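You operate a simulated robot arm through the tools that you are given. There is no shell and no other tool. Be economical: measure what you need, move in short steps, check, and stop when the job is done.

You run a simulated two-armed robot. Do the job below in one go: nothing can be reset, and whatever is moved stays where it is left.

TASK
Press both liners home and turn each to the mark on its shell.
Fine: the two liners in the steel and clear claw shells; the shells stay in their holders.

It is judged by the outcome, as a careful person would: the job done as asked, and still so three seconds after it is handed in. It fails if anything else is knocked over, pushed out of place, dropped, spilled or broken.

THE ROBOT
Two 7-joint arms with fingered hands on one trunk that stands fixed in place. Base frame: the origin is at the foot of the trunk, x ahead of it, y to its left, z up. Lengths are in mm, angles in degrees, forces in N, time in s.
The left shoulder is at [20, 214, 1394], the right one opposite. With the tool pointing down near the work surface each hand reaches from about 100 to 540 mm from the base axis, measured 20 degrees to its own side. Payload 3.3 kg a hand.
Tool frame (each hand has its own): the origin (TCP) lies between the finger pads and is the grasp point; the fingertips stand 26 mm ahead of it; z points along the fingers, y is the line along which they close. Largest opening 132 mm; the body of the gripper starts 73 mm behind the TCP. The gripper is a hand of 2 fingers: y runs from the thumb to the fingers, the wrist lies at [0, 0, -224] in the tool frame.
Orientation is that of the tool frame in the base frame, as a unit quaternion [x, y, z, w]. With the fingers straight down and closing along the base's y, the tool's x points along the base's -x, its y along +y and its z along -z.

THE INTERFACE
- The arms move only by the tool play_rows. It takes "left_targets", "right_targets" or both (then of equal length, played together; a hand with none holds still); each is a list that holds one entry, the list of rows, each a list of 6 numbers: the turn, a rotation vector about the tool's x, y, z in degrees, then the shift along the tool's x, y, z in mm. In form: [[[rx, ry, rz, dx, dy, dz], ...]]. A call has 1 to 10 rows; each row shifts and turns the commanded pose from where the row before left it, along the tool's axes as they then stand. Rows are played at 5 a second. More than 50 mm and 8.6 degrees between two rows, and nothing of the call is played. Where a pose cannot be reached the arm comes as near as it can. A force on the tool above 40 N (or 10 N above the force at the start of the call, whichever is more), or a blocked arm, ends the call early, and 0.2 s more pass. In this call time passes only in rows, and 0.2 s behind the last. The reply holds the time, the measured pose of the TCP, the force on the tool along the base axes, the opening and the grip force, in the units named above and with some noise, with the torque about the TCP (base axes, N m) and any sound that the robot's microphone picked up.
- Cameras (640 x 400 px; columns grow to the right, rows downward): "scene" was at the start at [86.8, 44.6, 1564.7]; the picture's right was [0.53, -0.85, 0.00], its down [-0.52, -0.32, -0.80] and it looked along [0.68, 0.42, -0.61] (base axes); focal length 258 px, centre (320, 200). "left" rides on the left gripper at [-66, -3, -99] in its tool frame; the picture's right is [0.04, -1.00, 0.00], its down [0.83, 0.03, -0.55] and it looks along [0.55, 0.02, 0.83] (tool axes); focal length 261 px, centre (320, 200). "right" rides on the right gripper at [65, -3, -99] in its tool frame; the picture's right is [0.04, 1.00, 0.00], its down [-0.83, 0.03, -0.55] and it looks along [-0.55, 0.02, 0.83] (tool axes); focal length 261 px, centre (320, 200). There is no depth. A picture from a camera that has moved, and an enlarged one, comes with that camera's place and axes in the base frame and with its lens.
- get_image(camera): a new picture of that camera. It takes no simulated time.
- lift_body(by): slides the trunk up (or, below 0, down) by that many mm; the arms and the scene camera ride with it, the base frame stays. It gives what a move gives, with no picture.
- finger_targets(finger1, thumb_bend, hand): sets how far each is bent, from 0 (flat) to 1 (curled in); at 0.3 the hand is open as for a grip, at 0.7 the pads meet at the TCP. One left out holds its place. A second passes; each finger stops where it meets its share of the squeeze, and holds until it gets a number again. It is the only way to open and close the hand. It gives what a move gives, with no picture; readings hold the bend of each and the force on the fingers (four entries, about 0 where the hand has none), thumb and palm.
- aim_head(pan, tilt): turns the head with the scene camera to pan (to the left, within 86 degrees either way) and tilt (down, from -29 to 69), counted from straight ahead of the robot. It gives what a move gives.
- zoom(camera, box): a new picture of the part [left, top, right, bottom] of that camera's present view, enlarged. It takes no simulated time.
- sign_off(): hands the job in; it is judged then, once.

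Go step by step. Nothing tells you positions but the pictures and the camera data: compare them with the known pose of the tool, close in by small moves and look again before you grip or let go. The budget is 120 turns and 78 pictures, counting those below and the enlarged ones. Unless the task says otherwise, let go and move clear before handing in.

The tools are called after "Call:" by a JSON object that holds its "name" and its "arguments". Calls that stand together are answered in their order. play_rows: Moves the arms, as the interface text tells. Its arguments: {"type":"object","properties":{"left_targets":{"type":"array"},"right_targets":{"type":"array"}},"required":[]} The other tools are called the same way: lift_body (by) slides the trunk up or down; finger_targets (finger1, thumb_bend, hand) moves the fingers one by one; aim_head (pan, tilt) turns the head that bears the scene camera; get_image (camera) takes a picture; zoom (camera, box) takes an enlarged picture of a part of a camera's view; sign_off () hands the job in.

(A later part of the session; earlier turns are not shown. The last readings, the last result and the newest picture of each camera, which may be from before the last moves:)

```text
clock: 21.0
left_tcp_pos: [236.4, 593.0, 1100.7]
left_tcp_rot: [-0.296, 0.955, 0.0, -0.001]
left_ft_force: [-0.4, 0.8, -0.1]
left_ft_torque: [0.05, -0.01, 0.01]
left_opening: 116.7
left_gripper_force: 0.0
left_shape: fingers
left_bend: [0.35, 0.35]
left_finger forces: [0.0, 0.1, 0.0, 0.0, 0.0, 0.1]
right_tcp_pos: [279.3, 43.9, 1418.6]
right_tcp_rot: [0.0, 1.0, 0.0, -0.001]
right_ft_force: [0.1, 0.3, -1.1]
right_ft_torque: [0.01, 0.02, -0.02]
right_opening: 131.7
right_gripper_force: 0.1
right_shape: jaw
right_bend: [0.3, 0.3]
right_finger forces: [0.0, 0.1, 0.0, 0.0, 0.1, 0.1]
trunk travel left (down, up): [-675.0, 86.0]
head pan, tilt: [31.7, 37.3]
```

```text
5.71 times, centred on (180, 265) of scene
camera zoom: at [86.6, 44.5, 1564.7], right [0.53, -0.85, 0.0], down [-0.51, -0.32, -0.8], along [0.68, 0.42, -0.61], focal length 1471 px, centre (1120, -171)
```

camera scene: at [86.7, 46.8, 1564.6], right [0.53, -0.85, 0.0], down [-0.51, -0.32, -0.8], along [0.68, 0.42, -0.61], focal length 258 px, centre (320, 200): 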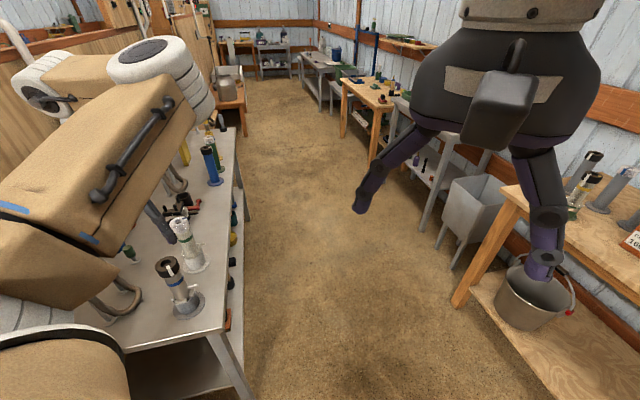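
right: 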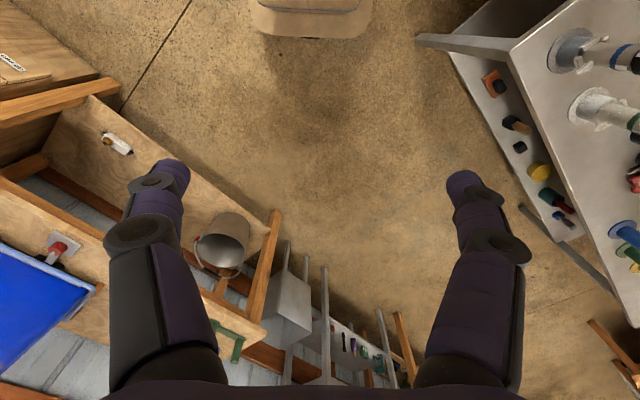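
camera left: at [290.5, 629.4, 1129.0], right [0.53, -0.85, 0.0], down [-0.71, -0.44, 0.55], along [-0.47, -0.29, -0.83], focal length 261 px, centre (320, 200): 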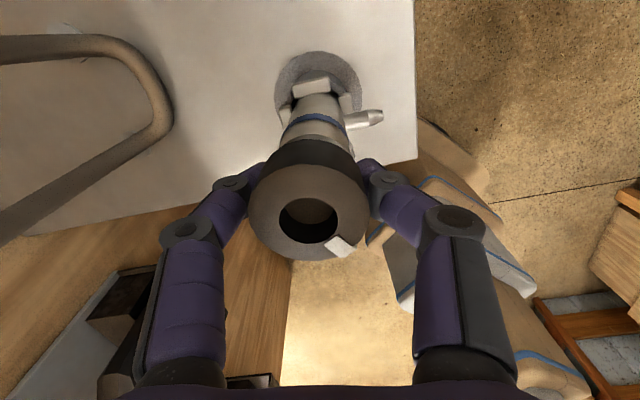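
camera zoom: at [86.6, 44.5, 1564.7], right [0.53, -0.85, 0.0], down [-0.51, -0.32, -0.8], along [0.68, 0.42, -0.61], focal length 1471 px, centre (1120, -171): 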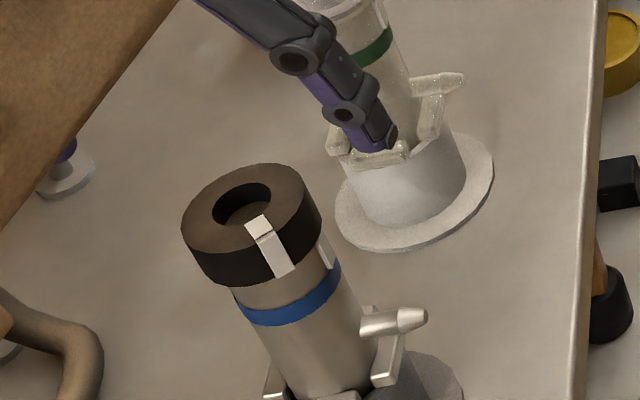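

The mark bump is just below the head's lower edge. To be sure it is home I'll press with the two fingertips on the top ring: partly closed, centred on the head.

Call:
{"name": "finger_targets", "arguments": {"hand": "left", "finger1": 0.62, "thumb_bend": 0.62}}

Call:
{"name": "play_rows", "arguments": {"left_targets": [[[0, 0, 0, -3, 4, 15], [0, 0, 0, 0, 0, 10]]]}}

Call:
{"name": "get_image", "arguments": {"camera": "left"}}

Call:
{"name": "zoom", "arguments": {"camera": "scene", "box": [130, 230, 230, 300]}}

```text
clock: 22.0
left_tcp_pos: [237.0, 593.0, 1102.1]
left_tcp_rot: [-0.296, 0.955, 0.001, -0.001]
left_ft_force: [0.4, -0.2, 0.2]
left_ft_torque: [-0.01, 0.03, 0.0]
left_opening: 26.7
left_gripper_force: 0.0
left_shape: fingers
left_bend: [0.62, 0.62]
left_finger forces: [0.0, 0.1, 0.0, 0.1, 0.0, 0.0]
right_tcp_pos: [279.9, 44.1, 1418.8]
right_tcp_rot: [0.0, 1.0, 0.0, 0.0]
right_ft_force: [0.3, 0.3, 0.2]
right_ft_torque: [-0.02, 0.0, 0.0]
right_opening: 131.7
right_gripper_force: 0.1
right_shape: jaw
right_bend: [0.3, 0.3]
right_finger forces: [0.0, 0.1, 0.1, 0.0, 0.0, 0.0]
trunk travel left (down, up): [-675.0, 86.0]
head pan, tilt: [31.7, 37.3]
```

```text
clock: 22.6
left_tcp_pos: [237.2, 597.1, 1076.7]
left_tcp_rot: [-0.297, 0.955, 0.0, 0.0]
left_ft_force: [0.5, -0.8, 0.6]
left_ft_torque: [0.0, 0.01, -0.01]
left_opening: 27.6
left_gripper_force: 0.0
left_shape: fingers
left_bend: [0.62, 0.62]
left_finger forces: [0.0, 0.1, 0.0, 0.0, 0.0, 0.0]
right_tcp_pos: [280.1, 44.3, 1419.7]
right_tcp_rot: [0.001, 1.0, 0.0, 0.0]
right_ft_force: [0.4, 0.4, -0.7]
right_ft_torque: [-0.02, 0.01, 0.01]
right_opening: 131.6
right_gripper_force: 0.1
right_shape: jaw
right_bend: [0.3, 0.3]
right_finger forces: [0.1, 0.1, 0.0, 0.0, 0.0, 0.0]
trunk travel left (down, up): [-675.0, 86.0]
head pan, tilt: [31.7, 37.3]
```

```text
44 pictures are left
camera left: at [291.8, 631.1, 1175.1], right [0.53, -0.85, 0.0], down [-0.71, -0.44, 0.55], along [-0.47, -0.29, -0.83], focal length 261 px, centre (320, 200)
```

left: 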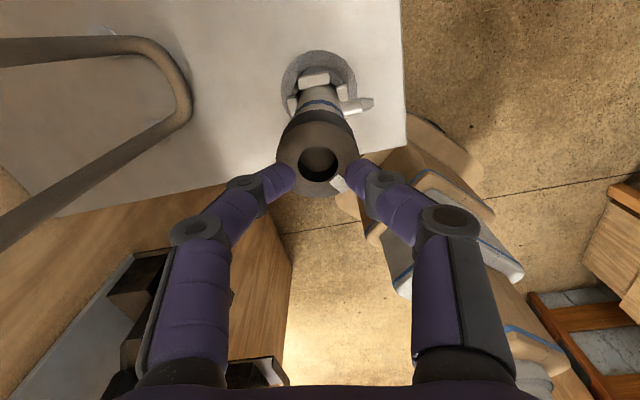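

```text
5.71 times, centred on (180, 265) of scene
camera zoom: at [86.9, 44.5, 1564.7], right [0.53, -0.85, 0.0], down [-0.52, -0.32, -0.8], along [0.68, 0.42, -0.61], focal length 1471 px, centre (1120, -171)
```

zoom: 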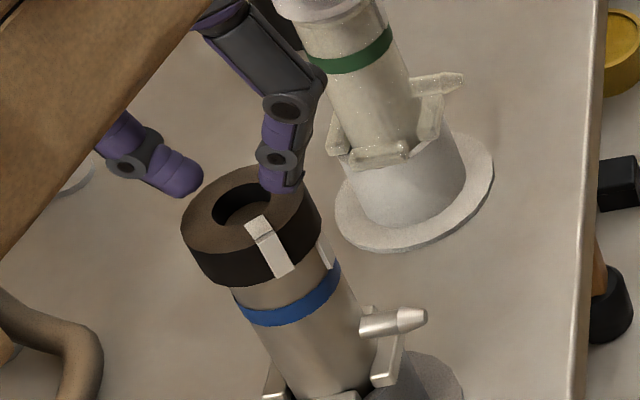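

Fingertips straddle the ring symmetrically. I press down onto the top.

Call:
{"name": "play_rows", "arguments": {"left_targets": [[[0, 0, 0, 0, 0, 4], [0, 0, 0, 0, 0, 4], [0, 0, 0, 0, 0, 3], [0, 0, 0, 0, 0, 2], [0, 0, 0, 0, 0, 2]]]}}

Call:
{"name": "zoom", "arguments": {"camera": "scene", "box": [130, 230, 230, 300]}}

```text
clock: 23.8
left_tcp_pos: [236.1, 598.1, 1065.8]
left_tcp_rot: [-0.296, 0.955, 0.004, 0.002]
left_ft_force: [-2.0, -0.6, 28.7]
left_ft_torque: [0.1, 0.2, 0.01]
left_opening: 26.5
left_gripper_force: 14.9
left_shape: fingers
left_bend: [0.68, 0.62]
left_finger forces: [19.5, 0.0, 0.1, 0.1, 10.5, 0.0]
right_tcp_pos: [278.0, 42.1, 1418.7]
right_tcp_rot: [0.0, 1.0, 0.0, 0.0]
right_ft_force: [-0.2, -0.4, -0.2]
right_ft_torque: [-0.04, -0.02, 0.01]
right_opening: 131.6
right_gripper_force: 0.0
right_shape: jaw
right_bend: [0.3, 0.3]
right_finger forces: [0.0, 0.1, 0.0, 0.0, 0.0, 0.0]
trunk travel left (down, up): [-675.0, 86.0]
head pan, tilt: [31.7, 37.3]
stopped in row 5 (left hand): the force on the tool passed its limit at 44 N (the readings are from after the stop); the commanded pose is now the measured one
```

```text
5.71 times, centred on (180, 265) of scene
camera zoom: at [85.3, 41.7, 1565.0], right [0.53, -0.85, 0.0], down [-0.51, -0.32, -0.8], along [0.68, 0.42, -0.6], focal length 1471 px, centre (1120, -171)
```

zoom: 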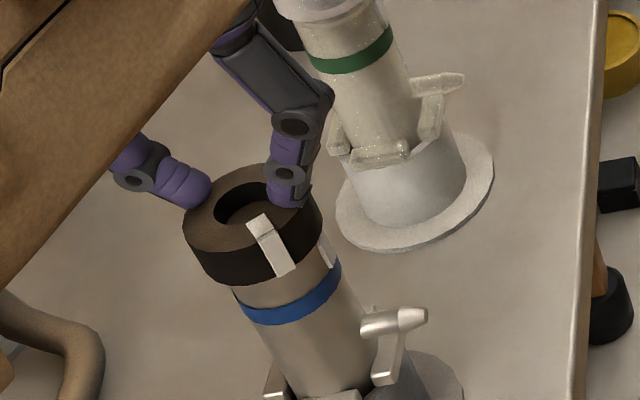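

The force passed 44 N with no further movement: the steel liner is home. Now I rise, open and regrip the head to turn it.

Call:
{"name": "play_rows", "arguments": {"left_targets": [[[0, 0, 0, 0, 0, -25]]]}}

Call:
{"name": "finger_targets", "arguments": {"hand": "left", "finger1": 0.37, "thumb_bend": 0.37}}

Call:
{"name": "play_rows", "arguments": {"left_targets": [[[0, 0, 0, 0, 0, 24], [0, 0, 0, 0, 0, 24]]]}}

Call:
{"name": "finger_targets", "arguments": {"hand": "left", "finger1": 0.7, "thumb_bend": 0.7}}

Call:
{"name": "zoom", "arguments": {"camera": "scene", "box": [130, 230, 230, 300]}}

```text
clock: 24.2
left_tcp_pos: [236.2, 597.1, 1087.7]
left_tcp_rot: [-0.295, 0.955, 0.003, 0.002]
left_ft_force: [-0.1, -0.2, 0.7]
left_ft_torque: [0.02, 0.0, 0.06]
left_opening: 26.8
left_gripper_force: 0.0
left_shape: fingers
left_bend: [0.62, 0.62]
left_finger forces: [0.0, 0.0, 0.0, 0.1, 0.0, 0.1]
right_tcp_pos: [279.4, 43.7, 1418.1]
right_tcp_rot: [-0.001, 1.0, 0.0, 0.0]
right_ft_force: [1.1, 0.1, 0.5]
right_ft_torque: [0.0, -0.03, -0.03]
right_opening: 131.7
right_gripper_force: 0.0
right_shape: jaw
right_bend: [0.3, 0.3]
right_finger forces: [0.1, 0.0, 0.1, 0.0, 0.1, 0.1]
trunk travel left (down, up): [-675.0, 86.0]
head pan, tilt: [31.7, 37.3]
```

```text
clock: 25.2
left_tcp_pos: [238.0, 598.0, 1088.9]
left_tcp_rot: [-0.297, 0.955, 0.003, 0.003]
left_ft_force: [0.2, 0.1, -0.3]
left_ft_torque: [0.02, -0.04, -0.03]
left_opening: 110.0
left_gripper_force: 0.0
left_shape: fingers
left_bend: [0.37, 0.37]
left_finger forces: [0.0, 0.0, 0.0, 0.1, 0.0, 0.0]
right_tcp_pos: [279.6, 44.0, 1418.4]
right_tcp_rot: [0.0, 1.0, 0.0, 0.0]
right_ft_force: [0.4, -0.4, -0.2]
right_ft_torque: [-0.01, 0.0, -0.01]
right_opening: 131.9
right_gripper_force: 0.0
right_shape: jaw
right_bend: [0.3, 0.3]
right_finger forces: [0.0, 0.0, 0.0, 0.1, 0.0, 0.0]
trunk travel left (down, up): [-675.0, 86.0]
head pan, tilt: [31.7, 37.3]
```

```text
clock: 25.8
left_tcp_pos: [236.1, 600.3, 1042.0]
left_tcp_rot: [-0.296, 0.955, 0.003, 0.002]
left_ft_force: [-0.2, 0.2, -0.6]
left_ft_torque: [-0.01, -0.01, 0.01]
left_opening: 110.0
left_gripper_force: 0.2
left_shape: fingers
left_bend: [0.37, 0.37]
left_finger forces: [0.0, 0.0, 0.1, 0.0, 0.0, 0.0]
right_tcp_pos: [279.3, 44.0, 1419.6]
right_tcp_rot: [0.0, 1.0, 0.0, 0.001]
right_ft_force: [0.1, 0.7, 0.0]
right_ft_torque: [0.02, 0.04, 0.0]
right_opening: 131.7
right_gripper_force: 0.0
right_shape: jaw
right_bend: [0.3, 0.3]
right_finger forces: [0.0, 0.1, 0.0, 0.0, 0.1, 0.0]
trunk travel left (down, up): [-675.0, 86.0]
head pan, tilt: [31.7, 37.3]
```

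```text
clock: 26.8
left_tcp_pos: [235.6, 599.4, 1041.3]
left_tcp_rot: [-0.297, 0.955, 0.002, 0.002]
left_ft_force: [-1.0, 0.8, -0.7]
left_ft_torque: [-0.04, -0.01, 0.0]
left_opening: 44.0
left_gripper_force: 13.1
left_shape: fingers
left_bend: [0.56, 0.63]
left_finger forces: [13.0, 0.0, 0.0, 0.1, 13.2, 0.1]
right_tcp_pos: [278.6, 44.1, 1418.6]
right_tcp_rot: [0.0, 1.0, 0.0, 0.0]
right_ft_force: [0.0, -0.7, 0.3]
right_ft_torque: [0.04, 0.02, 0.0]
right_opening: 131.7
right_gripper_force: 0.2
right_shape: jaw
right_bend: [0.3, 0.3]
right_finger forces: [0.1, 0.1, 0.0, 0.1, 0.0, 0.0]
trunk travel left (down, up): [-675.0, 86.0]
head pan, tilt: [31.7, 37.3]
```

```text
5.71 times, centred on (180, 265) of scene
camera zoom: at [86.9, 44.7, 1564.7], right [0.53, -0.85, 0.0], down [-0.52, -0.32, -0.8], along [0.68, 0.42, -0.61], focal length 1471 px, centre (1120, -171)
```

zoom: 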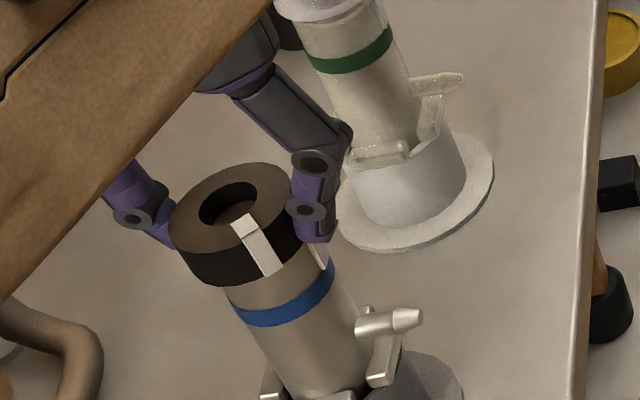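

The grip naturally seats the head about 5 mm toward the finger side, so I shift −5 mm to bring it upright, then turn 68° counter-clockwise about the head's own axis.

Call:
{"name": "play_rows", "arguments": {"left_targets": [[[0, 0, 0, 0, -5, 0], [0, 0, -8.5, -0.74, 0, 0], [0, 0, -8.5, -0.74, 0, 0], [0, 0, -8.5, -0.74, 0, 0], [0, 0, -8.5, -0.74, 0, 0]]]}}

Call:
{"name": "zoom", "arguments": {"camera": "left", "box": [220, 110, 420, 270]}}

Call:
{"name": "zoom", "arguments": {"camera": "scene", "box": [130, 230, 230, 300]}}

```text
clock: 28.0
left_tcp_pos: [242.4, 597.1, 1041.4]
left_tcp_rot: [-0.564, 0.826, 0.002, 0.002]
left_ft_force: [-1.0, 1.0, 0.0]
left_ft_torque: [0.07, 0.19, -0.03]
left_opening: 44.1
left_gripper_force: 13.1
left_shape: fingers
left_bend: [0.56, 0.63]
left_finger forces: [13.4, 0.1, 0.0, 0.1, 11.9, 0.0]
right_tcp_pos: [279.3, 44.4, 1419.2]
right_tcp_rot: [0.0, 1.0, 0.0, 0.0]
right_ft_force: [0.1, -0.8, -0.1]
right_ft_torque: [-0.01, -0.02, 0.02]
right_opening: 131.8
right_gripper_force: 0.1
right_shape: jaw
right_bend: [0.3, 0.3]
right_finger forces: [0.0, 0.0, 0.0, 0.0, 0.0, 0.0]
trunk travel left (down, up): [-675.0, 86.0]
head pan, tilt: [31.7, 37.3]
```

```text
2.50 times, centred on (320, 190) of left
camera zoom: at [267.5, 656.1, 1140.1], right [0.92, -0.4, 0.0], down [-0.34, -0.77, 0.55], along [-0.22, -0.5, -0.84], focal length 652 px, centre (320, 225)
```

zoom: 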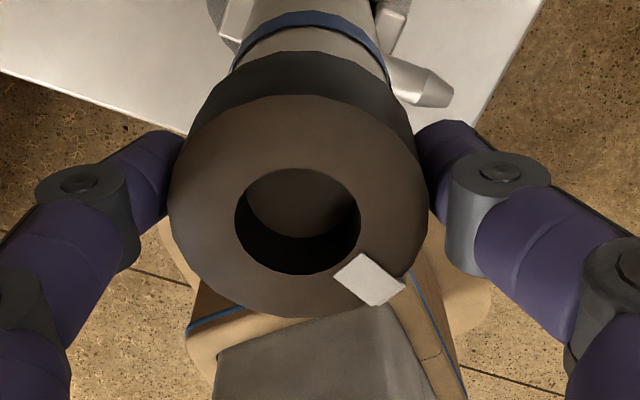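

```text
5.71 times, centred on (180, 265) of scene
camera zoom: at [86.7, 45.0, 1564.7], right [0.53, -0.85, 0.0], down [-0.51, -0.32, -0.8], along [0.68, 0.42, -0.61], focal length 1471 px, centre (1120, -171)
```

zoom: 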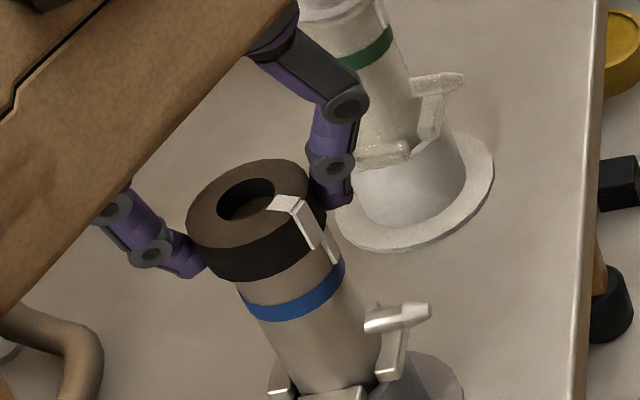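

The liner turns with the hand while the shell stays. Another 34°.

Call:
{"name": "play_rows", "arguments": {"left_targets": [[[0, 0, -8.5, -0.74, 0, 0], [0, 0, -8.5, -0.74, 0, 0], [0, 0, -8.5, -0.74, 0, 0], [0, 0, -8.5, -0.74, 0, 0]]]}}

Call:
{"name": "zoom", "arguments": {"camera": "left", "box": [220, 110, 420, 270]}}

Call:
{"name": "zoom", "arguments": {"camera": "scene", "box": [130, 230, 230, 300]}}

```text
clock: 29.0
left_tcp_pos: [242.8, 600.0, 1041.4]
left_tcp_rot: [0.78, -0.625, -0.001, -0.003]
left_ft_force: [-1.6, -0.3, 1.2]
left_ft_torque: [-0.01, 0.19, -0.03]
left_opening: 44.1
left_gripper_force: 13.2
left_shape: fingers
left_bend: [0.56, 0.63]
left_finger forces: [13.3, 0.1, 0.0, 0.1, 12.3, 0.0]
right_tcp_pos: [278.7, 43.8, 1418.8]
right_tcp_rot: [0.0, 1.0, 0.0, 0.0]
right_ft_force: [0.0, -0.2, -0.2]
right_ft_torque: [0.0, -0.01, 0.02]
right_opening: 131.8
right_gripper_force: 0.1
right_shape: jaw
right_bend: [0.3, 0.3]
right_finger forces: [0.0, 0.1, 0.0, 0.0, 0.0, 0.1]
trunk travel left (down, up): [-675.0, 86.0]
head pan, tilt: [31.7, 37.3]
```

```text
2.50 times, centred on (320, 190) of left
camera zoom: at [229.9, 662.9, 1139.8], right [0.98, 0.18, 0.0], down [0.15, -0.82, 0.55], along [0.1, -0.54, -0.84], focal length 652 px, centre (320, 225)
```

zoom: 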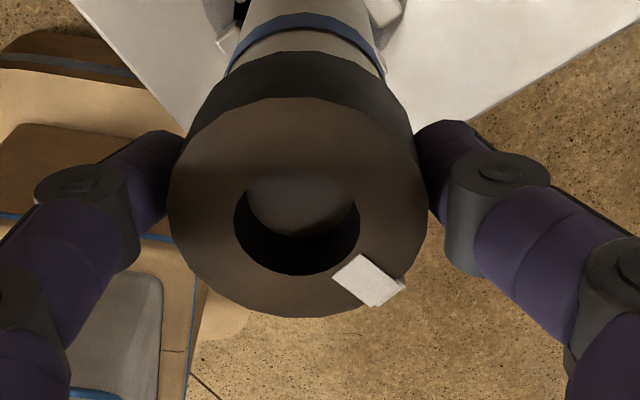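

```text
5.71 times, centred on (180, 265) of scene
camera zoom: at [86.7, 44.7, 1564.7], right [0.53, -0.85, 0.0], down [-0.51, -0.32, -0.8], along [0.68, 0.42, -0.61], focal length 1471 px, centre (1120, -171)
```

zoom: 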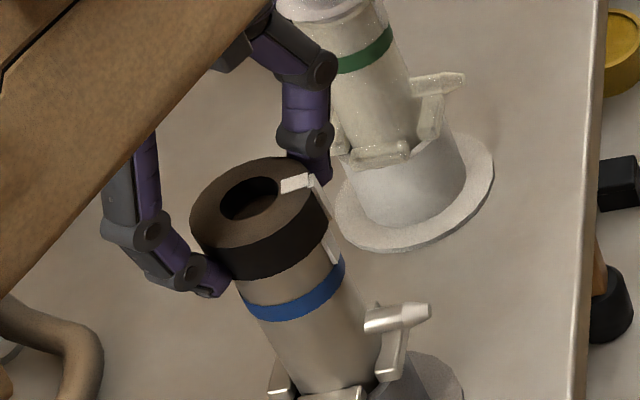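

Tab and mark look about in line. I release, rise and swing the wrist camera round to look squarely at the mark.

Call:
{"name": "finger_targets", "arguments": {"hand": "left", "finger1": 0.35, "thumb_bend": 0.35}}

Call:
{"name": "play_rows", "arguments": {"left_targets": [[[0, 0, 0, 0, 0, -40], [0, 0, 0, 0, 0, -45], [0, 0, 8.5, 0, 0, 0], [0, 0, 8.5, 0, 0, 0], [0, 0, 8.5, 0, 0, 0], [0, 0, 8.5, 0, 0, 0], [0, 0, 8.5, 0, 0, 0], [0, 0, 8.5, 0, 0, 0], [0, 0, 8.5, 0, 0, 0], [0, 0, 8.5, 0, 0, 0]]]}}

Call:
{"name": "play_rows", "arguments": {"left_targets": [[[0, 0, 8.5, 0, 0, 0], [0, 0, 8.5, 0, 0, 0], [0, 0, 8.5, 0, 0, 0], [0, 0, 8.5, 0, 0, 0], [0, 0, 8.5, 0, 0, 0], [0, 0, 8.5, 0, 0, 0], [0, 0, 8.5, 0, 0, 0], [0, 0, 8.5, 0, 0, 0], [0, 0, 8.5, 0, 0, 0]]]}}

Call:
{"name": "get_image", "arguments": {"camera": "left"}}

```text
clock: 30.0
left_tcp_pos: [243.4, 599.0, 1040.3]
left_tcp_rot: [0.78, -0.626, 0.0, -0.003]
left_ft_force: [-0.1, -0.1, 0.1]
left_ft_torque: [0.03, 0.0, -0.01]
left_opening: 116.3
left_gripper_force: 0.0
left_shape: fingers
left_bend: [0.35, 0.35]
left_finger forces: [0.1, 0.0, 0.1, 0.1, 0.0, 0.0]
right_tcp_pos: [279.2, 44.4, 1418.3]
right_tcp_rot: [0.0, 1.0, -0.001, 0.0]
right_ft_force: [-0.2, -0.6, -0.6]
right_ft_torque: [0.0, 0.02, 0.0]
right_opening: 131.8
right_gripper_force: 0.0
right_shape: jaw
right_bend: [0.3, 0.3]
right_finger forces: [0.0, 0.1, 0.0, 0.0, 0.0, 0.0]
trunk travel left (down, up): [-675.0, 86.0]
head pan, tilt: [31.7, 37.3]
```

```text
clock: 32.2
left_tcp_pos: [242.1, 600.0, 1124.9]
left_tcp_rot: [-0.295, 0.956, 0.003, 0.002]
left_ft_force: [0.4, 0.2, 0.3]
left_ft_torque: [-0.02, 0.02, -0.02]
left_opening: 117.0
left_gripper_force: 0.1
left_shape: fingers
left_bend: [0.35, 0.35]
left_finger forces: [0.1, 0.0, 0.0, 0.1, 0.0, 0.0]
right_tcp_pos: [280.1, 43.7, 1419.6]
right_tcp_rot: [0.0, 1.0, 0.0, 0.0]
right_ft_force: [0.7, 0.0, 0.0]
right_ft_torque: [0.03, -0.01, -0.01]
right_opening: 131.8
right_gripper_force: 0.1
right_shape: jaw
right_bend: [0.3, 0.3]
right_finger forces: [0.1, 0.1, 0.0, 0.0, 0.0, 0.0]
trunk travel left (down, up): [-675.0, 86.0]
head pan, tilt: [31.7, 37.3]
```

```text
clock: 34.2
left_tcp_pos: [242.6, 598.5, 1124.9]
left_tcp_rot: [0.36, 0.933, 0.004, -0.001]
left_ft_force: [0.0, -0.2, -0.3]
left_ft_torque: [-0.01, -0.02, 0.02]
left_opening: 116.6
left_gripper_force: 0.0
left_shape: fingers
left_bend: [0.35, 0.35]
left_finger forces: [0.0, 0.0, 0.1, 0.1, 0.1, 0.0]
right_tcp_pos: [279.6, 44.8, 1418.2]
right_tcp_rot: [0.0, 1.0, 0.0, 0.0]
right_ft_force: [0.9, 0.1, -0.4]
right_ft_torque: [-0.01, 0.03, 0.02]
right_opening: 132.0
right_gripper_force: 0.1
right_shape: jaw
right_bend: [0.3, 0.3]
right_finger forces: [0.0, 0.1, 0.0, 0.0, 0.0, 0.0]
trunk travel left (down, up): [-675.0, 86.0]
head pan, tilt: [31.7, 37.3]
```

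```text
36 pictures are left
camera left: at [288.3, 551.6, 1224.2], right [-0.7, -0.71, -0.01], down [-0.6, 0.58, 0.56], along [-0.39, 0.39, -0.83], focal length 261 px, centre (320, 200)
```

left: 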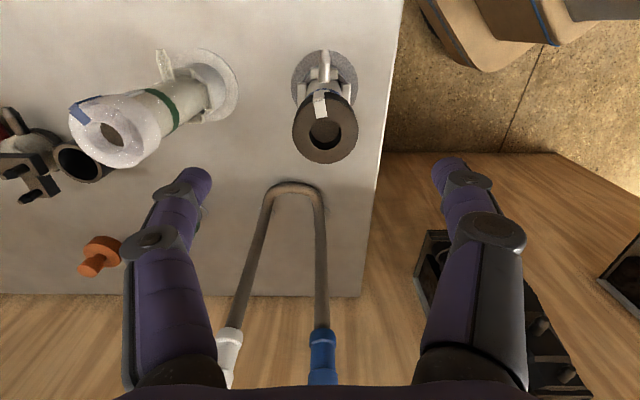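

Call:
{"name": "zoom", "arguments": {"camera": "left", "box": [285, 50, 365, 165]}}

Call:
{"name": "zoom", "arguments": {"camera": "left", "box": [60, 40, 240, 180]}}

```text
3.48 times, centred on (325, 108) of left
camera zoom: at [288.3, 551.6, 1224.2], right [-0.7, -0.71, -0.01], down [-0.6, 0.58, 0.56], along [-0.39, 0.39, -0.83], focal length 907 px, centre (303, 522)
```

zoom: 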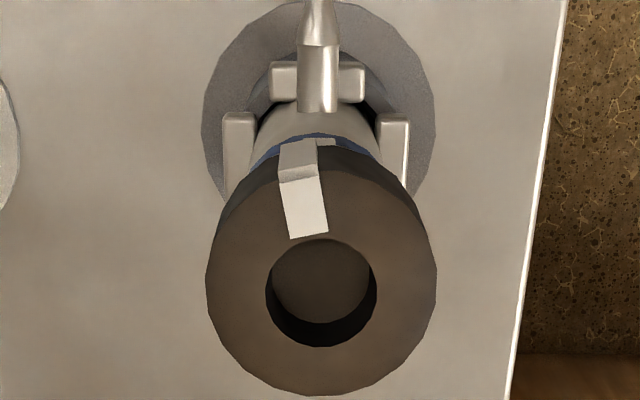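

```text
2.86 times, centred on (150, 110) of left
camera zoom: at [288.3, 551.6, 1224.2], right [-0.7, -0.71, -0.01], down [-0.6, 0.58, 0.56], along [-0.39, 0.39, -0.83], focal length 745 px, centre (806, 457)
```

zoom: 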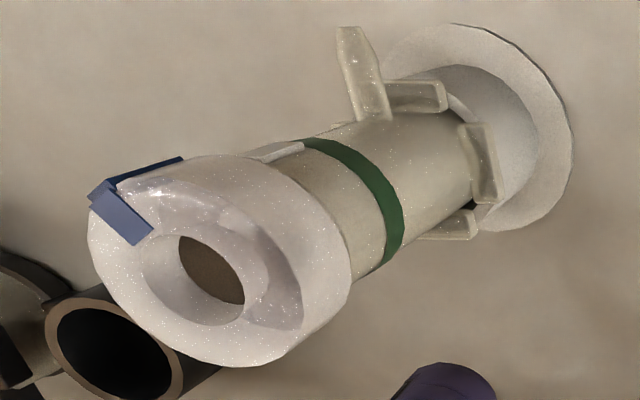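

The tab overshot the mark by about 8–9°. I'll regrip at yaw 0 (clear of the tab), with the TCP offset so the head isn't pushed, and turn back 8.5°.

Call:
{"name": "play_rows", "arguments": {"left_targets": [[[0, 0, -8.4, 0, 0, 0], [0, 0, -8.4, 0, 0, 0], [0, 0, -8.4, 0, 0, 0], [0, 0, -8.4, 0, 0, 0], [0, 0, -8.6, 0, 0, 0], [0, 0, 0, 1.8, -7.5, 0], [0, 0, 0, 0, 0, 41], [0, 0, 0, 0, 0, 42]]]}}

Call:
{"name": "finger_targets", "arguments": {"hand": "left", "finger1": 0.7, "thumb_bend": 0.7}}

Call:
{"name": "zoom", "arguments": {"camera": "scene", "box": [130, 230, 230, 300]}}

```text
clock: 36.0
left_tcp_pos: [241.4, 592.8, 1042.3]
left_tcp_rot: [-0.002, 1.0, 0.003, 0.0]
left_ft_force: [-0.2, -0.7, 0.2]
left_ft_torque: [0.0, -0.03, -0.06]
left_opening: 116.8
left_gripper_force: 0.0
left_shape: fingers
left_bend: [0.35, 0.35]
left_finger forces: [0.0, 0.1, 0.0, 0.0, 0.0, 0.0]
right_tcp_pos: [279.5, 44.4, 1418.0]
right_tcp_rot: [0.0, 1.0, 0.0, 0.0]
right_ft_force: [0.2, -0.1, -1.4]
right_ft_torque: [0.01, 0.01, -0.02]
right_opening: 132.1
right_gripper_force: 0.1
right_shape: jaw
right_bend: [0.3, 0.3]
right_finger forces: [0.0, 0.1, 0.0, 0.0, 0.1, 0.1]
trunk travel left (down, up): [-675.0, 86.0]
head pan, tilt: [31.7, 37.3]
```

```text
clock: 37.0
left_tcp_pos: [240.9, 592.2, 1043.3]
left_tcp_rot: [-0.001, 1.0, 0.003, 0.0]
left_ft_force: [0.2, 0.8, -0.4]
left_ft_torque: [0.01, -0.03, 0.02]
left_opening: 45.2
left_gripper_force: 13.2
left_shape: fingers
left_bend: [0.55, 0.63]
left_finger forces: [13.5, 0.1, 0.1, 0.0, 12.9, 0.0]
right_tcp_pos: [278.8, 42.6, 1418.2]
right_tcp_rot: [0.0, 1.0, -0.001, 0.0]
right_ft_force: [0.1, -0.1, -0.3]
right_ft_torque: [0.03, 0.01, 0.01]
right_opening: 131.8
right_gripper_force: 0.2
right_shape: jaw
right_bend: [0.3, 0.3]
right_finger forces: [0.0, 0.0, 0.0, 0.0, 0.0, 0.1]
trunk travel left (down, up): [-675.0, 86.0]
head pan, tilt: [31.7, 37.3]
```

```text
5.71 times, centred on (180, 265) of scene
camera zoom: at [86.9, 44.9, 1564.7], right [0.53, -0.85, 0.0], down [-0.52, -0.32, -0.8], along [0.68, 0.42, -0.61], focal length 1471 px, centre (1120, -171)
```

zoom: 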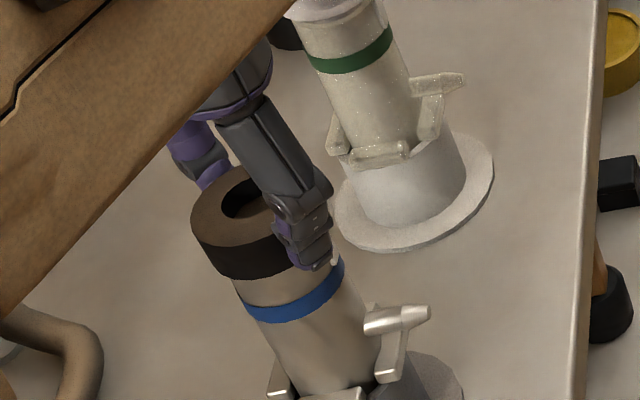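

Grip is good and the shell stands where it was. I turn back 8.5°, release, rise and check with the camera swung round.

Call:
{"name": "play_rows", "arguments": {"left_targets": [[[0, 0, 4.25, 0.37, 0, 0], [0, 0, 4.25, 0.37, 0, 0]]]}}

Call:
{"name": "finger_targets", "arguments": {"hand": "left", "finger1": 0.35, "thumb_bend": 0.35}}

Call:
{"name": "play_rows", "arguments": {"left_targets": [[[0, 0, 0, 0, 0, -40], [0, 0, 0, 0, 0, -45], [0, 0, 8.5, 0, 0, 0], [0, 0, 8.5, 0, 0, 0], [0, 0, 8.5, 0, 0, 0], [0, 0, 8.5, 0, 0, 0]]]}}

Call:
{"name": "zoom", "arguments": {"camera": "left", "box": [285, 50, 365, 165]}}

```text
clock: 37.6
left_tcp_pos: [240.4, 591.6, 1043.7]
left_tcp_rot: [0.073, 0.997, 0.003, 0.0]
left_ft_force: [0.0, 0.1, -1.2]
left_ft_torque: [0.0, -0.02, -0.02]
left_opening: 45.0
left_gripper_force: 13.4
left_shape: fingers
left_bend: [0.55, 0.63]
left_finger forces: [13.3, 0.0, 0.0, 0.0, 13.1, 0.0]
right_tcp_pos: [279.3, 44.5, 1418.5]
right_tcp_rot: [0.0, 1.0, 0.0, 0.0]
right_ft_force: [0.7, 0.4, -0.4]
right_ft_torque: [0.02, 0.02, 0.0]
right_opening: 131.9
right_gripper_force: 0.0
right_shape: jaw
right_bend: [0.3, 0.3]
right_finger forces: [0.1, 0.0, 0.1, 0.1, 0.1, 0.0]
trunk travel left (down, up): [-675.0, 86.0]
head pan, tilt: [31.7, 37.3]
```

```text
clock: 38.6
left_tcp_pos: [239.8, 591.9, 1042.0]
left_tcp_rot: [0.072, 0.997, 0.003, 0.001]
left_ft_force: [0.0, 0.0, 0.5]
left_ft_torque: [0.04, -0.01, -0.03]
left_opening: 116.7
left_gripper_force: 0.1
left_shape: fingers
left_bend: [0.35, 0.35]
left_finger forces: [0.1, 0.0, 0.0, 0.0, 0.0, 0.0]
right_tcp_pos: [279.9, 43.5, 1418.2]
right_tcp_rot: [0.0, 1.0, 0.001, 0.0]
right_ft_force: [-0.6, 0.3, -0.2]
right_ft_torque: [0.03, 0.01, -0.06]
right_opening: 132.1
right_gripper_force: 0.1
right_shape: jaw
right_bend: [0.3, 0.3]
right_finger forces: [0.0, 0.0, 0.0, 0.0, 0.1, 0.0]
trunk travel left (down, up): [-675.0, 86.0]
head pan, tilt: [31.7, 37.3]
```

```text
clock: 40.0
left_tcp_pos: [239.1, 590.4, 1126.7]
left_tcp_rot: [0.362, 0.932, 0.003, -0.001]
left_ft_force: [-0.6, -0.3, -0.1]
left_ft_torque: [-0.01, -0.03, 0.0]
left_opening: 116.9
left_gripper_force: 0.1
left_shape: fingers
left_bend: [0.35, 0.35]
left_finger forces: [0.0, 0.0, 0.1, 0.1, 0.0, 0.1]
right_tcp_pos: [279.3, 44.6, 1419.4]
right_tcp_rot: [0.0, 1.0, -0.001, 0.001]
right_ft_force: [0.0, -0.3, 0.7]
right_ft_torque: [0.0, -0.01, 0.0]
right_opening: 132.1
right_gripper_force: 0.1
right_shape: jaw
right_bend: [0.3, 0.3]
right_finger forces: [0.0, 0.0, 0.1, 0.1, 0.1, 0.1]
trunk travel left (down, up): [-675.0, 86.0]
head pan, tilt: [31.7, 37.3]
```

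```text
3.48 times, centred on (325, 108) of left
camera zoom: at [285.6, 543.7, 1225.5], right [-0.7, -0.71, -0.01], down [-0.59, 0.58, 0.56], along [-0.39, 0.39, -0.83], focal length 907 px, centre (303, 522)
```

zoom: 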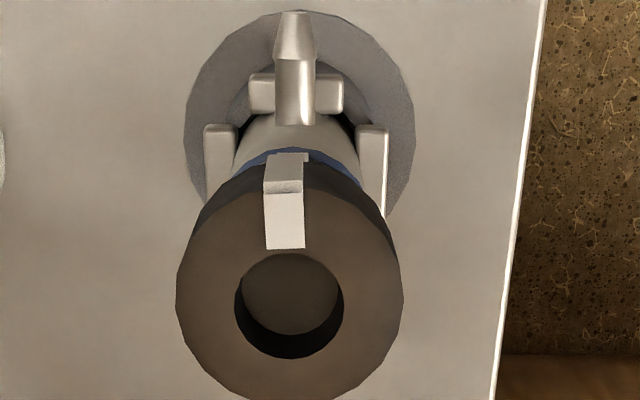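

Now the tab is within about 4° of the mark. One more small correction of 4.5° the same way.

Call:
{"name": "play_rows", "arguments": {"left_targets": [[[0, 0, -8.5, 0, 0, 0], [0, 0, -8.5, 0, 0, 0], [0, 0, -8.5, 0, 0, 0], [0, 0, -8.5, 0, 0, 0], [0, 0, -8.5, 0, 0, 0], [0, 0, 0, 0, -0.5, 0], [0, 0, 0, 0, 0, 42], [0, 0, 0, 0, 0, 43]]]}}

Call:
{"name": "finger_targets", "arguments": {"hand": "left", "finger1": 0.7, "thumb_bend": 0.7}}

Call:
{"name": "play_rows", "arguments": {"left_targets": [[[0, 0, 2.5, 0.2, 0, 0], [0, 0, 2.3, 0.2, 0, 0]]]}}

Call:
{"name": "finger_targets", "arguments": {"hand": "left", "finger1": 0.35, "thumb_bend": 0.35}}

Call:
{"name": "play_rows", "arguments": {"left_targets": [[[0, 0, 0, 0, 0, -40], [0, 0, 0, 0, 0, -45], [0, 0, 8.5, 0, 0, 0], [0, 0, 8.5, 0, 0, 0], [0, 0, 8.5, 0, 0, 0], [0, 0, 8.5, 0, 0, 0]]]}}

Call:
{"name": "zoom", "arguments": {"camera": "left", "box": [285, 50, 365, 165]}}

```text
clock: 41.8
left_tcp_pos: [240.3, 594.2, 1041.7]
left_tcp_rot: [-0.002, 1.0, 0.003, 0.001]
left_ft_force: [-0.1, -0.3, 0.1]
left_ft_torque: [-0.04, 0.0, 0.02]
left_opening: 117.1
left_gripper_force: 0.0
left_shape: fingers
left_bend: [0.35, 0.35]
left_finger forces: [0.0, 0.0, 0.1, 0.0, 0.0, 0.1]
right_tcp_pos: [279.2, 43.7, 1418.6]
right_tcp_rot: [0.0, 1.0, 0.0, 0.0]
right_ft_force: [-0.3, 0.0, 0.1]
right_ft_torque: [0.03, 0.01, -0.02]
right_opening: 132.1
right_gripper_force: 0.1
right_shape: jaw
right_bend: [0.3, 0.3]
right_finger forces: [0.1, 0.1, 0.0, 0.0, 0.0, 0.1]
trunk travel left (down, up): [-675.0, 86.0]
head pan, tilt: [31.7, 37.3]
```

```text
clock: 42.8
left_tcp_pos: [241.1, 593.0, 1042.2]
left_tcp_rot: [-0.002, 1.0, 0.003, 0.001]
left_ft_force: [0.6, 0.1, -0.5]
left_ft_torque: [0.01, 0.0, 0.01]
left_opening: 44.2
left_gripper_force: 13.6
left_shape: fingers
left_bend: [0.55, 0.63]
left_finger forces: [12.9, 0.0, 0.0, 0.0, 13.3, 0.1]
right_tcp_pos: [279.2, 42.9, 1419.7]
right_tcp_rot: [0.0, 1.0, 0.0, 0.0]
right_ft_force: [0.9, -0.2, -0.2]
right_ft_torque: [0.0, 0.02, 0.01]
right_opening: 131.8
right_gripper_force: 0.1
right_shape: jaw
right_bend: [0.3, 0.3]
right_finger forces: [0.0, 0.0, 0.0, 0.0, 0.0, 0.1]
trunk travel left (down, up): [-675.0, 86.0]
head pan, tilt: [31.7, 37.3]
```

```text
clock: 43.4
left_tcp_pos: [239.5, 591.9, 1041.8]
left_tcp_rot: [0.042, 0.999, 0.003, 0.0]
left_ft_force: [-0.5, 0.1, -1.0]
left_ft_torque: [-0.02, 0.03, 0.0]
left_opening: 44.2
left_gripper_force: 12.7
left_shape: fingers
left_bend: [0.55, 0.63]
left_finger forces: [13.1, 0.0, 0.1, 0.1, 13.1, 0.0]
right_tcp_pos: [279.4, 44.5, 1417.9]
right_tcp_rot: [0.001, 1.0, 0.0, 0.0]
right_ft_force: [0.0, 0.1, -0.2]
right_ft_torque: [-0.03, -0.02, 0.0]
right_opening: 131.9
right_gripper_force: 0.0
right_shape: jaw
right_bend: [0.3, 0.3]
right_finger forces: [0.0, 0.0, 0.0, 0.0, 0.0, 0.0]
trunk travel left (down, up): [-675.0, 86.0]
head pan, tilt: [31.7, 37.3]
```

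```text
clock: 44.4
left_tcp_pos: [239.2, 592.0, 1041.7]
left_tcp_rot: [0.039, 0.999, 0.002, 0.001]
left_ft_force: [0.4, 0.8, -0.4]
left_ft_torque: [-0.06, 0.01, -0.03]
left_opening: 116.6
left_gripper_force: 0.1
left_shape: fingers
left_bend: [0.35, 0.35]
left_finger forces: [0.0, 0.0, 0.0, 0.0, 0.1, 0.1]
right_tcp_pos: [280.0, 44.2, 1418.6]
right_tcp_rot: [-0.001, 1.0, 0.0, 0.001]
right_ft_force: [-0.2, 0.4, 0.3]
right_ft_torque: [-0.01, 0.0, -0.01]
right_opening: 132.2
right_gripper_force: 0.1
right_shape: jaw
right_bend: [0.3, 0.3]
right_finger forces: [0.0, 0.1, 0.0, 0.0, 0.0, 0.0]
trunk travel left (down, up): [-675.0, 86.0]
head pan, tilt: [31.7, 37.3]
```

```text
clock: 45.8
left_tcp_pos: [239.2, 592.1, 1128.1]
left_tcp_rot: [0.332, 0.943, 0.002, 0.001]
left_ft_force: [-0.1, 1.4, 0.3]
left_ft_torque: [0.02, 0.01, 0.02]
left_opening: 116.8
left_gripper_force: 0.2
left_shape: fingers
left_bend: [0.35, 0.35]
left_finger forces: [0.0, 0.0, 0.0, 0.0, 0.1, 0.1]
right_tcp_pos: [279.3, 43.6, 1418.0]
right_tcp_rot: [0.0, 1.0, 0.0, 0.0]
right_ft_force: [0.3, 0.0, -0.1]
right_ft_torque: [-0.02, -0.01, -0.02]
right_opening: 131.7
right_gripper_force: 0.0
right_shape: jaw
right_bend: [0.3, 0.3]
right_finger forces: [0.1, 0.0, 0.0, 0.1, 0.1, 0.0]
trunk travel left (down, up): [-675.0, 86.0]
head pan, tilt: [31.7, 37.3]
```

```text
3.48 times, centred on (325, 108) of left
camera zoom: at [288.5, 547.2, 1226.3], right [-0.66, -0.75, -0.01], down [-0.63, 0.54, 0.56], along [-0.42, 0.37, -0.83], focal length 907 px, centre (303, 522)
```

zoom: 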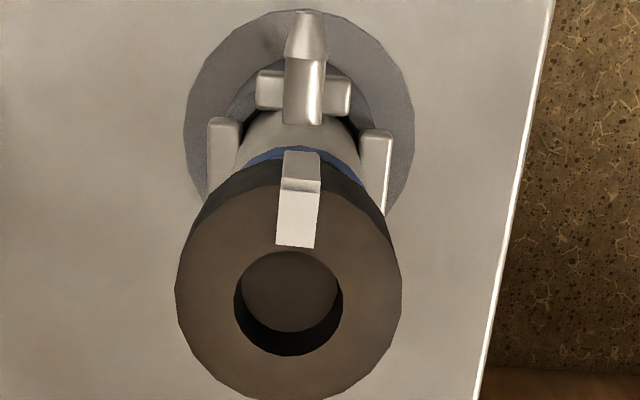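

The steel liner's tab now sits exactly over the mark: done. Next I go to the clear liner, rotating to yaw ≈0 on the way at a safe height.

Call:
{"name": "play_rows", "arguments": {"left_targets": [[[0, 0, 0, 0, 0, -30], [0, 0, -8, 0, 0, 0], [0, 0, -8, 0, 0, 0], [0, 0, -8, 0, 0, 0], [0, 0, -8, 0, 0, 0], [0, 0, -6.8, 0, 0, 0], [0, 0, 0, -28, 27, 0], [0, 0, 0, -28, 27, 0], [0, 0, 0, -28, 27, 0]]]}}

Call:
{"name": "get_image", "arguments": {"camera": "left"}}

```text
clock: 47.8
left_tcp_pos: [320.9, 674.6, 1156.7]
left_tcp_rot: [-0.003, 1.0, 0.001, 0.001]
left_ft_force: [-0.6, 0.4, 0.1]
left_ft_torque: [-0.03, 0.0, 0.01]
left_opening: 116.8
left_gripper_force: 0.0
left_shape: fingers
left_bend: [0.35, 0.35]
left_finger forces: [0.0, 0.0, 0.0, 0.0, 0.0, 0.1]
right_tcp_pos: [279.1, 46.5, 1418.8]
right_tcp_rot: [0.0, 1.0, 0.0, 0.0]
right_ft_force: [-0.7, -0.8, -0.3]
right_ft_torque: [-0.01, -0.03, -0.02]
right_opening: 131.9
right_gripper_force: 0.1
right_shape: jaw
right_bend: [0.3, 0.3]
right_finger forces: [0.0, 0.0, 0.1, 0.0, 0.0, 0.0]
trunk travel left (down, up): [-675.0, 86.0]
head pan, tilt: [31.7, 37.3]
```

```text
30 pictures are left
camera left: at [387.2, 670.9, 1255.1], right [-0.03, -1.0, 0.0], down [-0.83, 0.03, 0.55], along [-0.55, 0.02, -0.83], focal length 261 px, centre (320, 200)
```

left: 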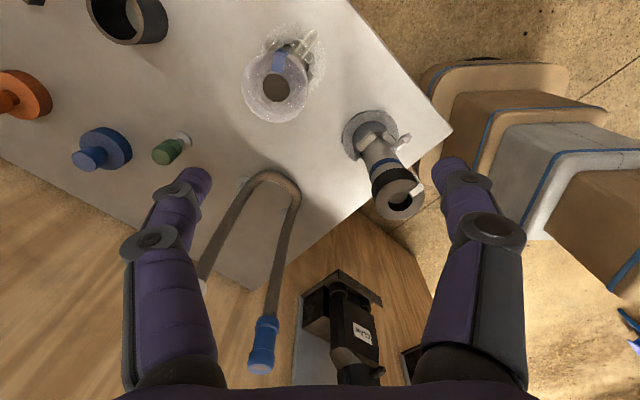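

Call:
{"name": "zoom", "arguments": {"camera": "left", "box": [235, 20, 330, 130]}}

```text
3.64 times, centred on (282, 75) of left
camera zoom: at [387.2, 670.9, 1255.1], right [-0.03, -1.0, 0.0], down [-0.83, 0.03, 0.55], along [-0.55, 0.02, -0.83], focal length 948 px, centre (456, 654)
```

zoom: 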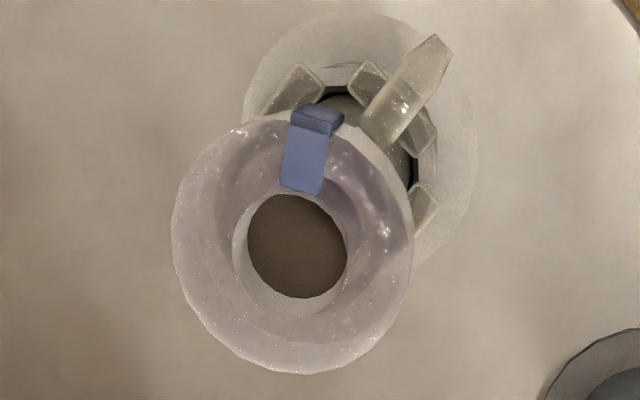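

Tab sits at about −8°, the mark/nipple at about −41°, so this one turns ~33° clockwise after pressing. I move over the head at yaw +17, with fingertips set for the ring press.

Call:
{"name": "play_rows", "arguments": {"left_targets": [[[0, 0, -8.5, 0, 0, 0], [0, 0, -8.5, 0, 0, 0], [0, 0, 0, -18.5, 10.9, 0], [0, 0, 0, -18.5, 10.9, 0], [0, 0, 0, 0, 0, 25], [0, 0, 0, 0, 0, 25]]]}}

Call:
{"name": "finger_targets", "arguments": {"hand": "left", "finger1": 0.62, "thumb_bend": 0.62}}

Call:
{"name": "get_image", "arguments": {"camera": "left"}}

```text
clock: 49.2
left_tcp_pos: [347.2, 702.1, 1109.3]
left_tcp_rot: [-0.15, 0.989, 0.003, 0.001]
left_ft_force: [-0.6, -0.9, 0.0]
left_ft_torque: [0.01, -0.01, 0.0]
left_opening: 117.0
left_gripper_force: 0.1
left_shape: fingers
left_bend: [0.35, 0.35]
left_finger forces: [0.0, 0.0, 0.0, 0.1, 0.0, 0.1]
left hand out of reach, approached as far as the arm can: row 6
right_tcp_pos: [279.3, 44.2, 1418.5]
right_tcp_rot: [0.001, 1.0, 0.0, 0.0]
right_ft_force: [-0.6, 0.2, -0.4]
right_ft_torque: [0.0, 0.0, -0.01]
right_opening: 131.9
right_gripper_force: 0.1
right_shape: jaw
right_bend: [0.3, 0.3]
right_finger forces: [0.0, 0.1, 0.1, 0.0, 0.0, 0.1]
trunk travel left (down, up): [-675.0, 86.0]
head pan, tilt: [31.7, 37.3]
```

```text
clock: 50.2
left_tcp_pos: [346.6, 701.1, 1107.8]
left_tcp_rot: [-0.15, 0.989, 0.003, 0.002]
left_ft_force: [-0.5, -0.6, -0.2]
left_ft_torque: [0.01, 0.02, 0.01]
left_opening: 27.0
left_gripper_force: 0.0
left_shape: fingers
left_bend: [0.62, 0.62]
left_finger forces: [0.0, 0.0, 0.0, 0.0, 0.1, 0.1]
right_tcp_pos: [279.3, 43.0, 1419.3]
right_tcp_rot: [0.0, 1.0, 0.0, 0.0]
right_ft_force: [0.2, -0.2, -0.1]
right_ft_torque: [-0.04, 0.0, 0.0]
right_opening: 132.0
right_gripper_force: 0.0
right_shape: jaw
right_bend: [0.3, 0.3]
right_finger forces: [0.0, 0.0, 0.1, 0.0, 0.1, 0.1]
trunk travel left (down, up): [-675.0, 86.0]
head pan, tilt: [31.7, 37.3]
```

```text
28 pictures are left
camera left: at [409.0, 717.0, 1207.6], right [0.26, -0.97, -0.01], down [-0.81, -0.22, 0.55], along [-0.53, -0.14, -0.83], focal length 261 px, centre (320, 200)
```

left: 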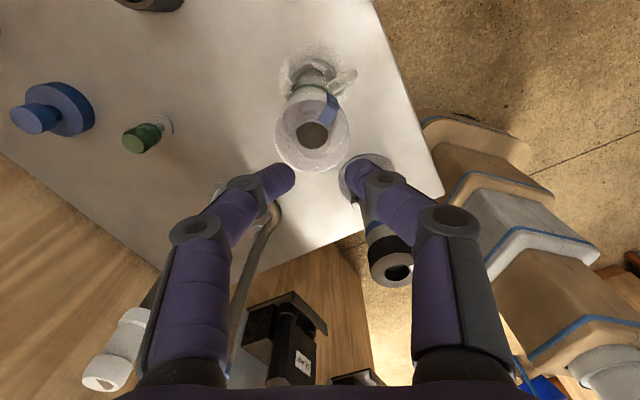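

The arm is at its reach limit for this height, so I raise the hand and lower the trunk instead, which brings the shoulder closer to level. Checking the scene first for elbow clearance.

Call:
{"name": "play_rows", "arguments": {"left_targets": [[[0, 0, 0, 0, 0, -40], [0, 0, 0, 0, 0, -40]]]}}

Call:
{"name": "lift_body", "arguments": {"by": -60}}

Call:
{"name": "get_image", "arguments": {"camera": "scene"}}

```text
clock: 50.8
left_tcp_pos: [346.2, 700.4, 1189.9]
left_tcp_rot: [-0.15, 0.989, 0.003, 0.0]
left_ft_force: [0.7, 0.5, -0.2]
left_ft_torque: [0.02, 0.01, -0.01]
left_opening: 27.3
left_gripper_force: 0.0
left_shape: fingers
left_bend: [0.62, 0.62]
left_finger forces: [0.1, 0.0, 0.0, 0.1, 0.0, 0.1]
right_tcp_pos: [278.9, 43.5, 1420.0]
right_tcp_rot: [0.0, 1.0, 0.0, -0.001]
right_ft_force: [0.1, 0.8, 0.2]
right_ft_torque: [0.02, 0.01, -0.04]
right_opening: 132.1
right_gripper_force: 0.1
right_shape: jaw
right_bend: [0.3, 0.3]
right_finger forces: [0.0, 0.0, 0.0, 0.0, 0.0, 0.1]
trunk travel left (down, up): [-675.0, 86.0]
head pan, tilt: [31.7, 37.3]
```

```text
clock: 51.8
left_tcp_pos: [347.0, 700.8, 1128.7]
left_tcp_rot: [-0.149, 0.989, 0.003, 0.002]
left_ft_force: [0.0, 0.5, 1.1]
left_ft_torque: [0.0, -0.01, 0.0]
left_opening: 27.3
left_gripper_force: 0.0
left_shape: fingers
left_bend: [0.62, 0.62]
left_finger forces: [0.0, 0.1, 0.1, 0.0, 0.1, 0.0]
right_tcp_pos: [278.4, 43.2, 1360.4]
right_tcp_rot: [0.0, 1.0, 0.0, 0.0]
right_ft_force: [-0.6, -0.3, -0.4]
right_ft_torque: [-0.03, 0.01, -0.01]
right_opening: 131.8
right_gripper_force: 0.0
right_shape: jaw
right_bend: [0.3, 0.3]
right_finger forces: [0.1, 0.0, 0.0, 0.0, 0.1, 0.0]
trunk travel left (down, up): [-615.0, 146.0]
head pan, tilt: [31.7, 37.3]
```

```text
27 pictures are left
camera scene: at [87.5, 44.7, 1504.7], right [0.53, -0.85, 0.0], down [-0.51, -0.32, -0.8], along [0.68, 0.42, -0.61], focal length 258 px, centre (320, 200)
```

scene: 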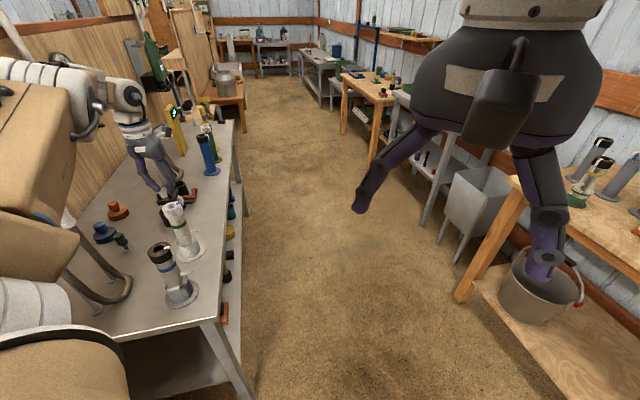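

Elbow and tubes are well clear. I lower the trunk a bit more and centre over the head (at about 352, 707).

Call:
{"name": "play_rows", "arguments": {"left_targets": [[[0, 0, 0, 0, 0, -20]]]}}

Call:
{"name": "lift_body", "arguments": {"by": -50}}

Call:
{"name": "play_rows", "arguments": {"left_targets": [[[0, 0, 0, -7.2, 4.6, 0], [0, 0, 0, 0, 0, 15]]]}}

Call:
{"name": "get_image", "arguments": {"camera": "left"}}

```text
clock: 52.2
left_tcp_pos: [346.1, 698.9, 1148.7]
left_tcp_rot: [-0.151, 0.989, 0.003, 0.001]
left_ft_force: [-0.2, -0.4, 0.3]
left_ft_torque: [-0.02, -0.01, -0.01]
left_opening: 27.1
left_gripper_force: 0.1
left_shape: fingers
left_bend: [0.62, 0.62]
left_finger forces: [0.1, 0.0, 0.0, 0.0, 0.0, 0.0]
right_tcp_pos: [278.2, 44.2, 1359.4]
right_tcp_rot: [0.0, 1.0, 0.001, 0.0]
right_ft_force: [0.4, 0.0, 0.0]
right_ft_torque: [-0.01, 0.01, 0.01]
right_opening: 131.8
right_gripper_force: 0.0
right_shape: jaw
right_bend: [0.3, 0.3]
right_finger forces: [0.1, 0.1, 0.0, 0.0, 0.0, 0.0]
trunk travel left (down, up): [-615.0, 146.0]
head pan, tilt: [31.7, 37.3]
```

```text
clock: 53.1
left_tcp_pos: [345.5, 700.1, 1098.2]
left_tcp_rot: [-0.15, 0.989, 0.003, 0.001]
left_ft_force: [1.0, 0.3, -0.2]
left_ft_torque: [0.02, 0.01, 0.01]
left_opening: 26.9
left_gripper_force: 0.0
left_shape: fingers
left_bend: [0.62, 0.62]
left_finger forces: [0.1, 0.0, 0.0, 0.1, 0.1, 0.0]
right_tcp_pos: [280.5, 40.8, 1314.1]
right_tcp_rot: [0.003, 1.0, 0.01, -0.001]
right_ft_force: [0.1, 1.1, 1.0]
right_ft_torque: [-0.02, 0.02, -0.05]
right_opening: 131.9
right_gripper_force: 0.1
right_shape: jaw
right_bend: [0.3, 0.3]
right_finger forces: [0.1, 0.0, 0.0, 0.0, 0.1, 0.0]
trunk travel left (down, up): [-565.0, 196.0]
head pan, tilt: [31.7, 37.3]
```

```text
clock: 53.7
left_tcp_pos: [351.5, 707.9, 1083.3]
left_tcp_rot: [-0.15, 0.989, 0.002, 0.001]
left_ft_force: [0.5, 0.6, -0.1]
left_ft_torque: [0.01, 0.0, -0.04]
left_opening: 26.9
left_gripper_force: 0.1
left_shape: fingers
left_bend: [0.62, 0.62]
left_finger forces: [0.1, 0.0, 0.1, 0.0, 0.1, 0.0]
right_tcp_pos: [282.1, 41.9, 1316.8]
right_tcp_rot: [0.002, 1.0, 0.009, -0.001]
right_ft_force: [0.3, -0.2, -0.1]
right_ft_torque: [0.0, 0.01, -0.01]
right_opening: 132.1
right_gripper_force: 0.1
right_shape: jaw
right_bend: [0.3, 0.3]
right_finger forces: [0.0, 0.1, 0.1, 0.0, 0.0, 0.0]
trunk travel left (down, up): [-565.0, 196.0]
head pan, tilt: [31.7, 37.3]
```

```text
26 pictures are left
camera left: at [413.9, 723.2, 1182.8], right [0.26, -0.97, -0.01], down [-0.81, -0.22, 0.55], along [-0.53, -0.14, -0.83], focal length 261 px, centre (320, 200)
```

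left: 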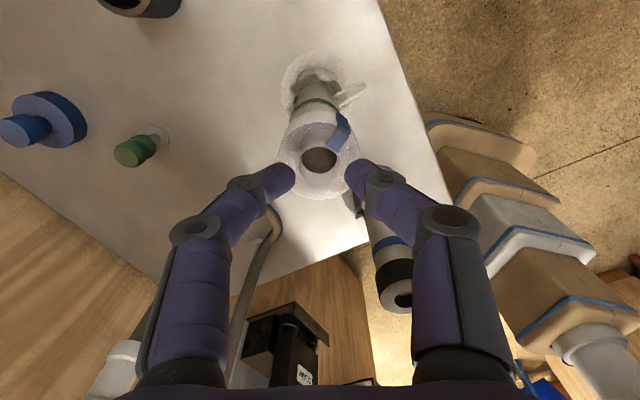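

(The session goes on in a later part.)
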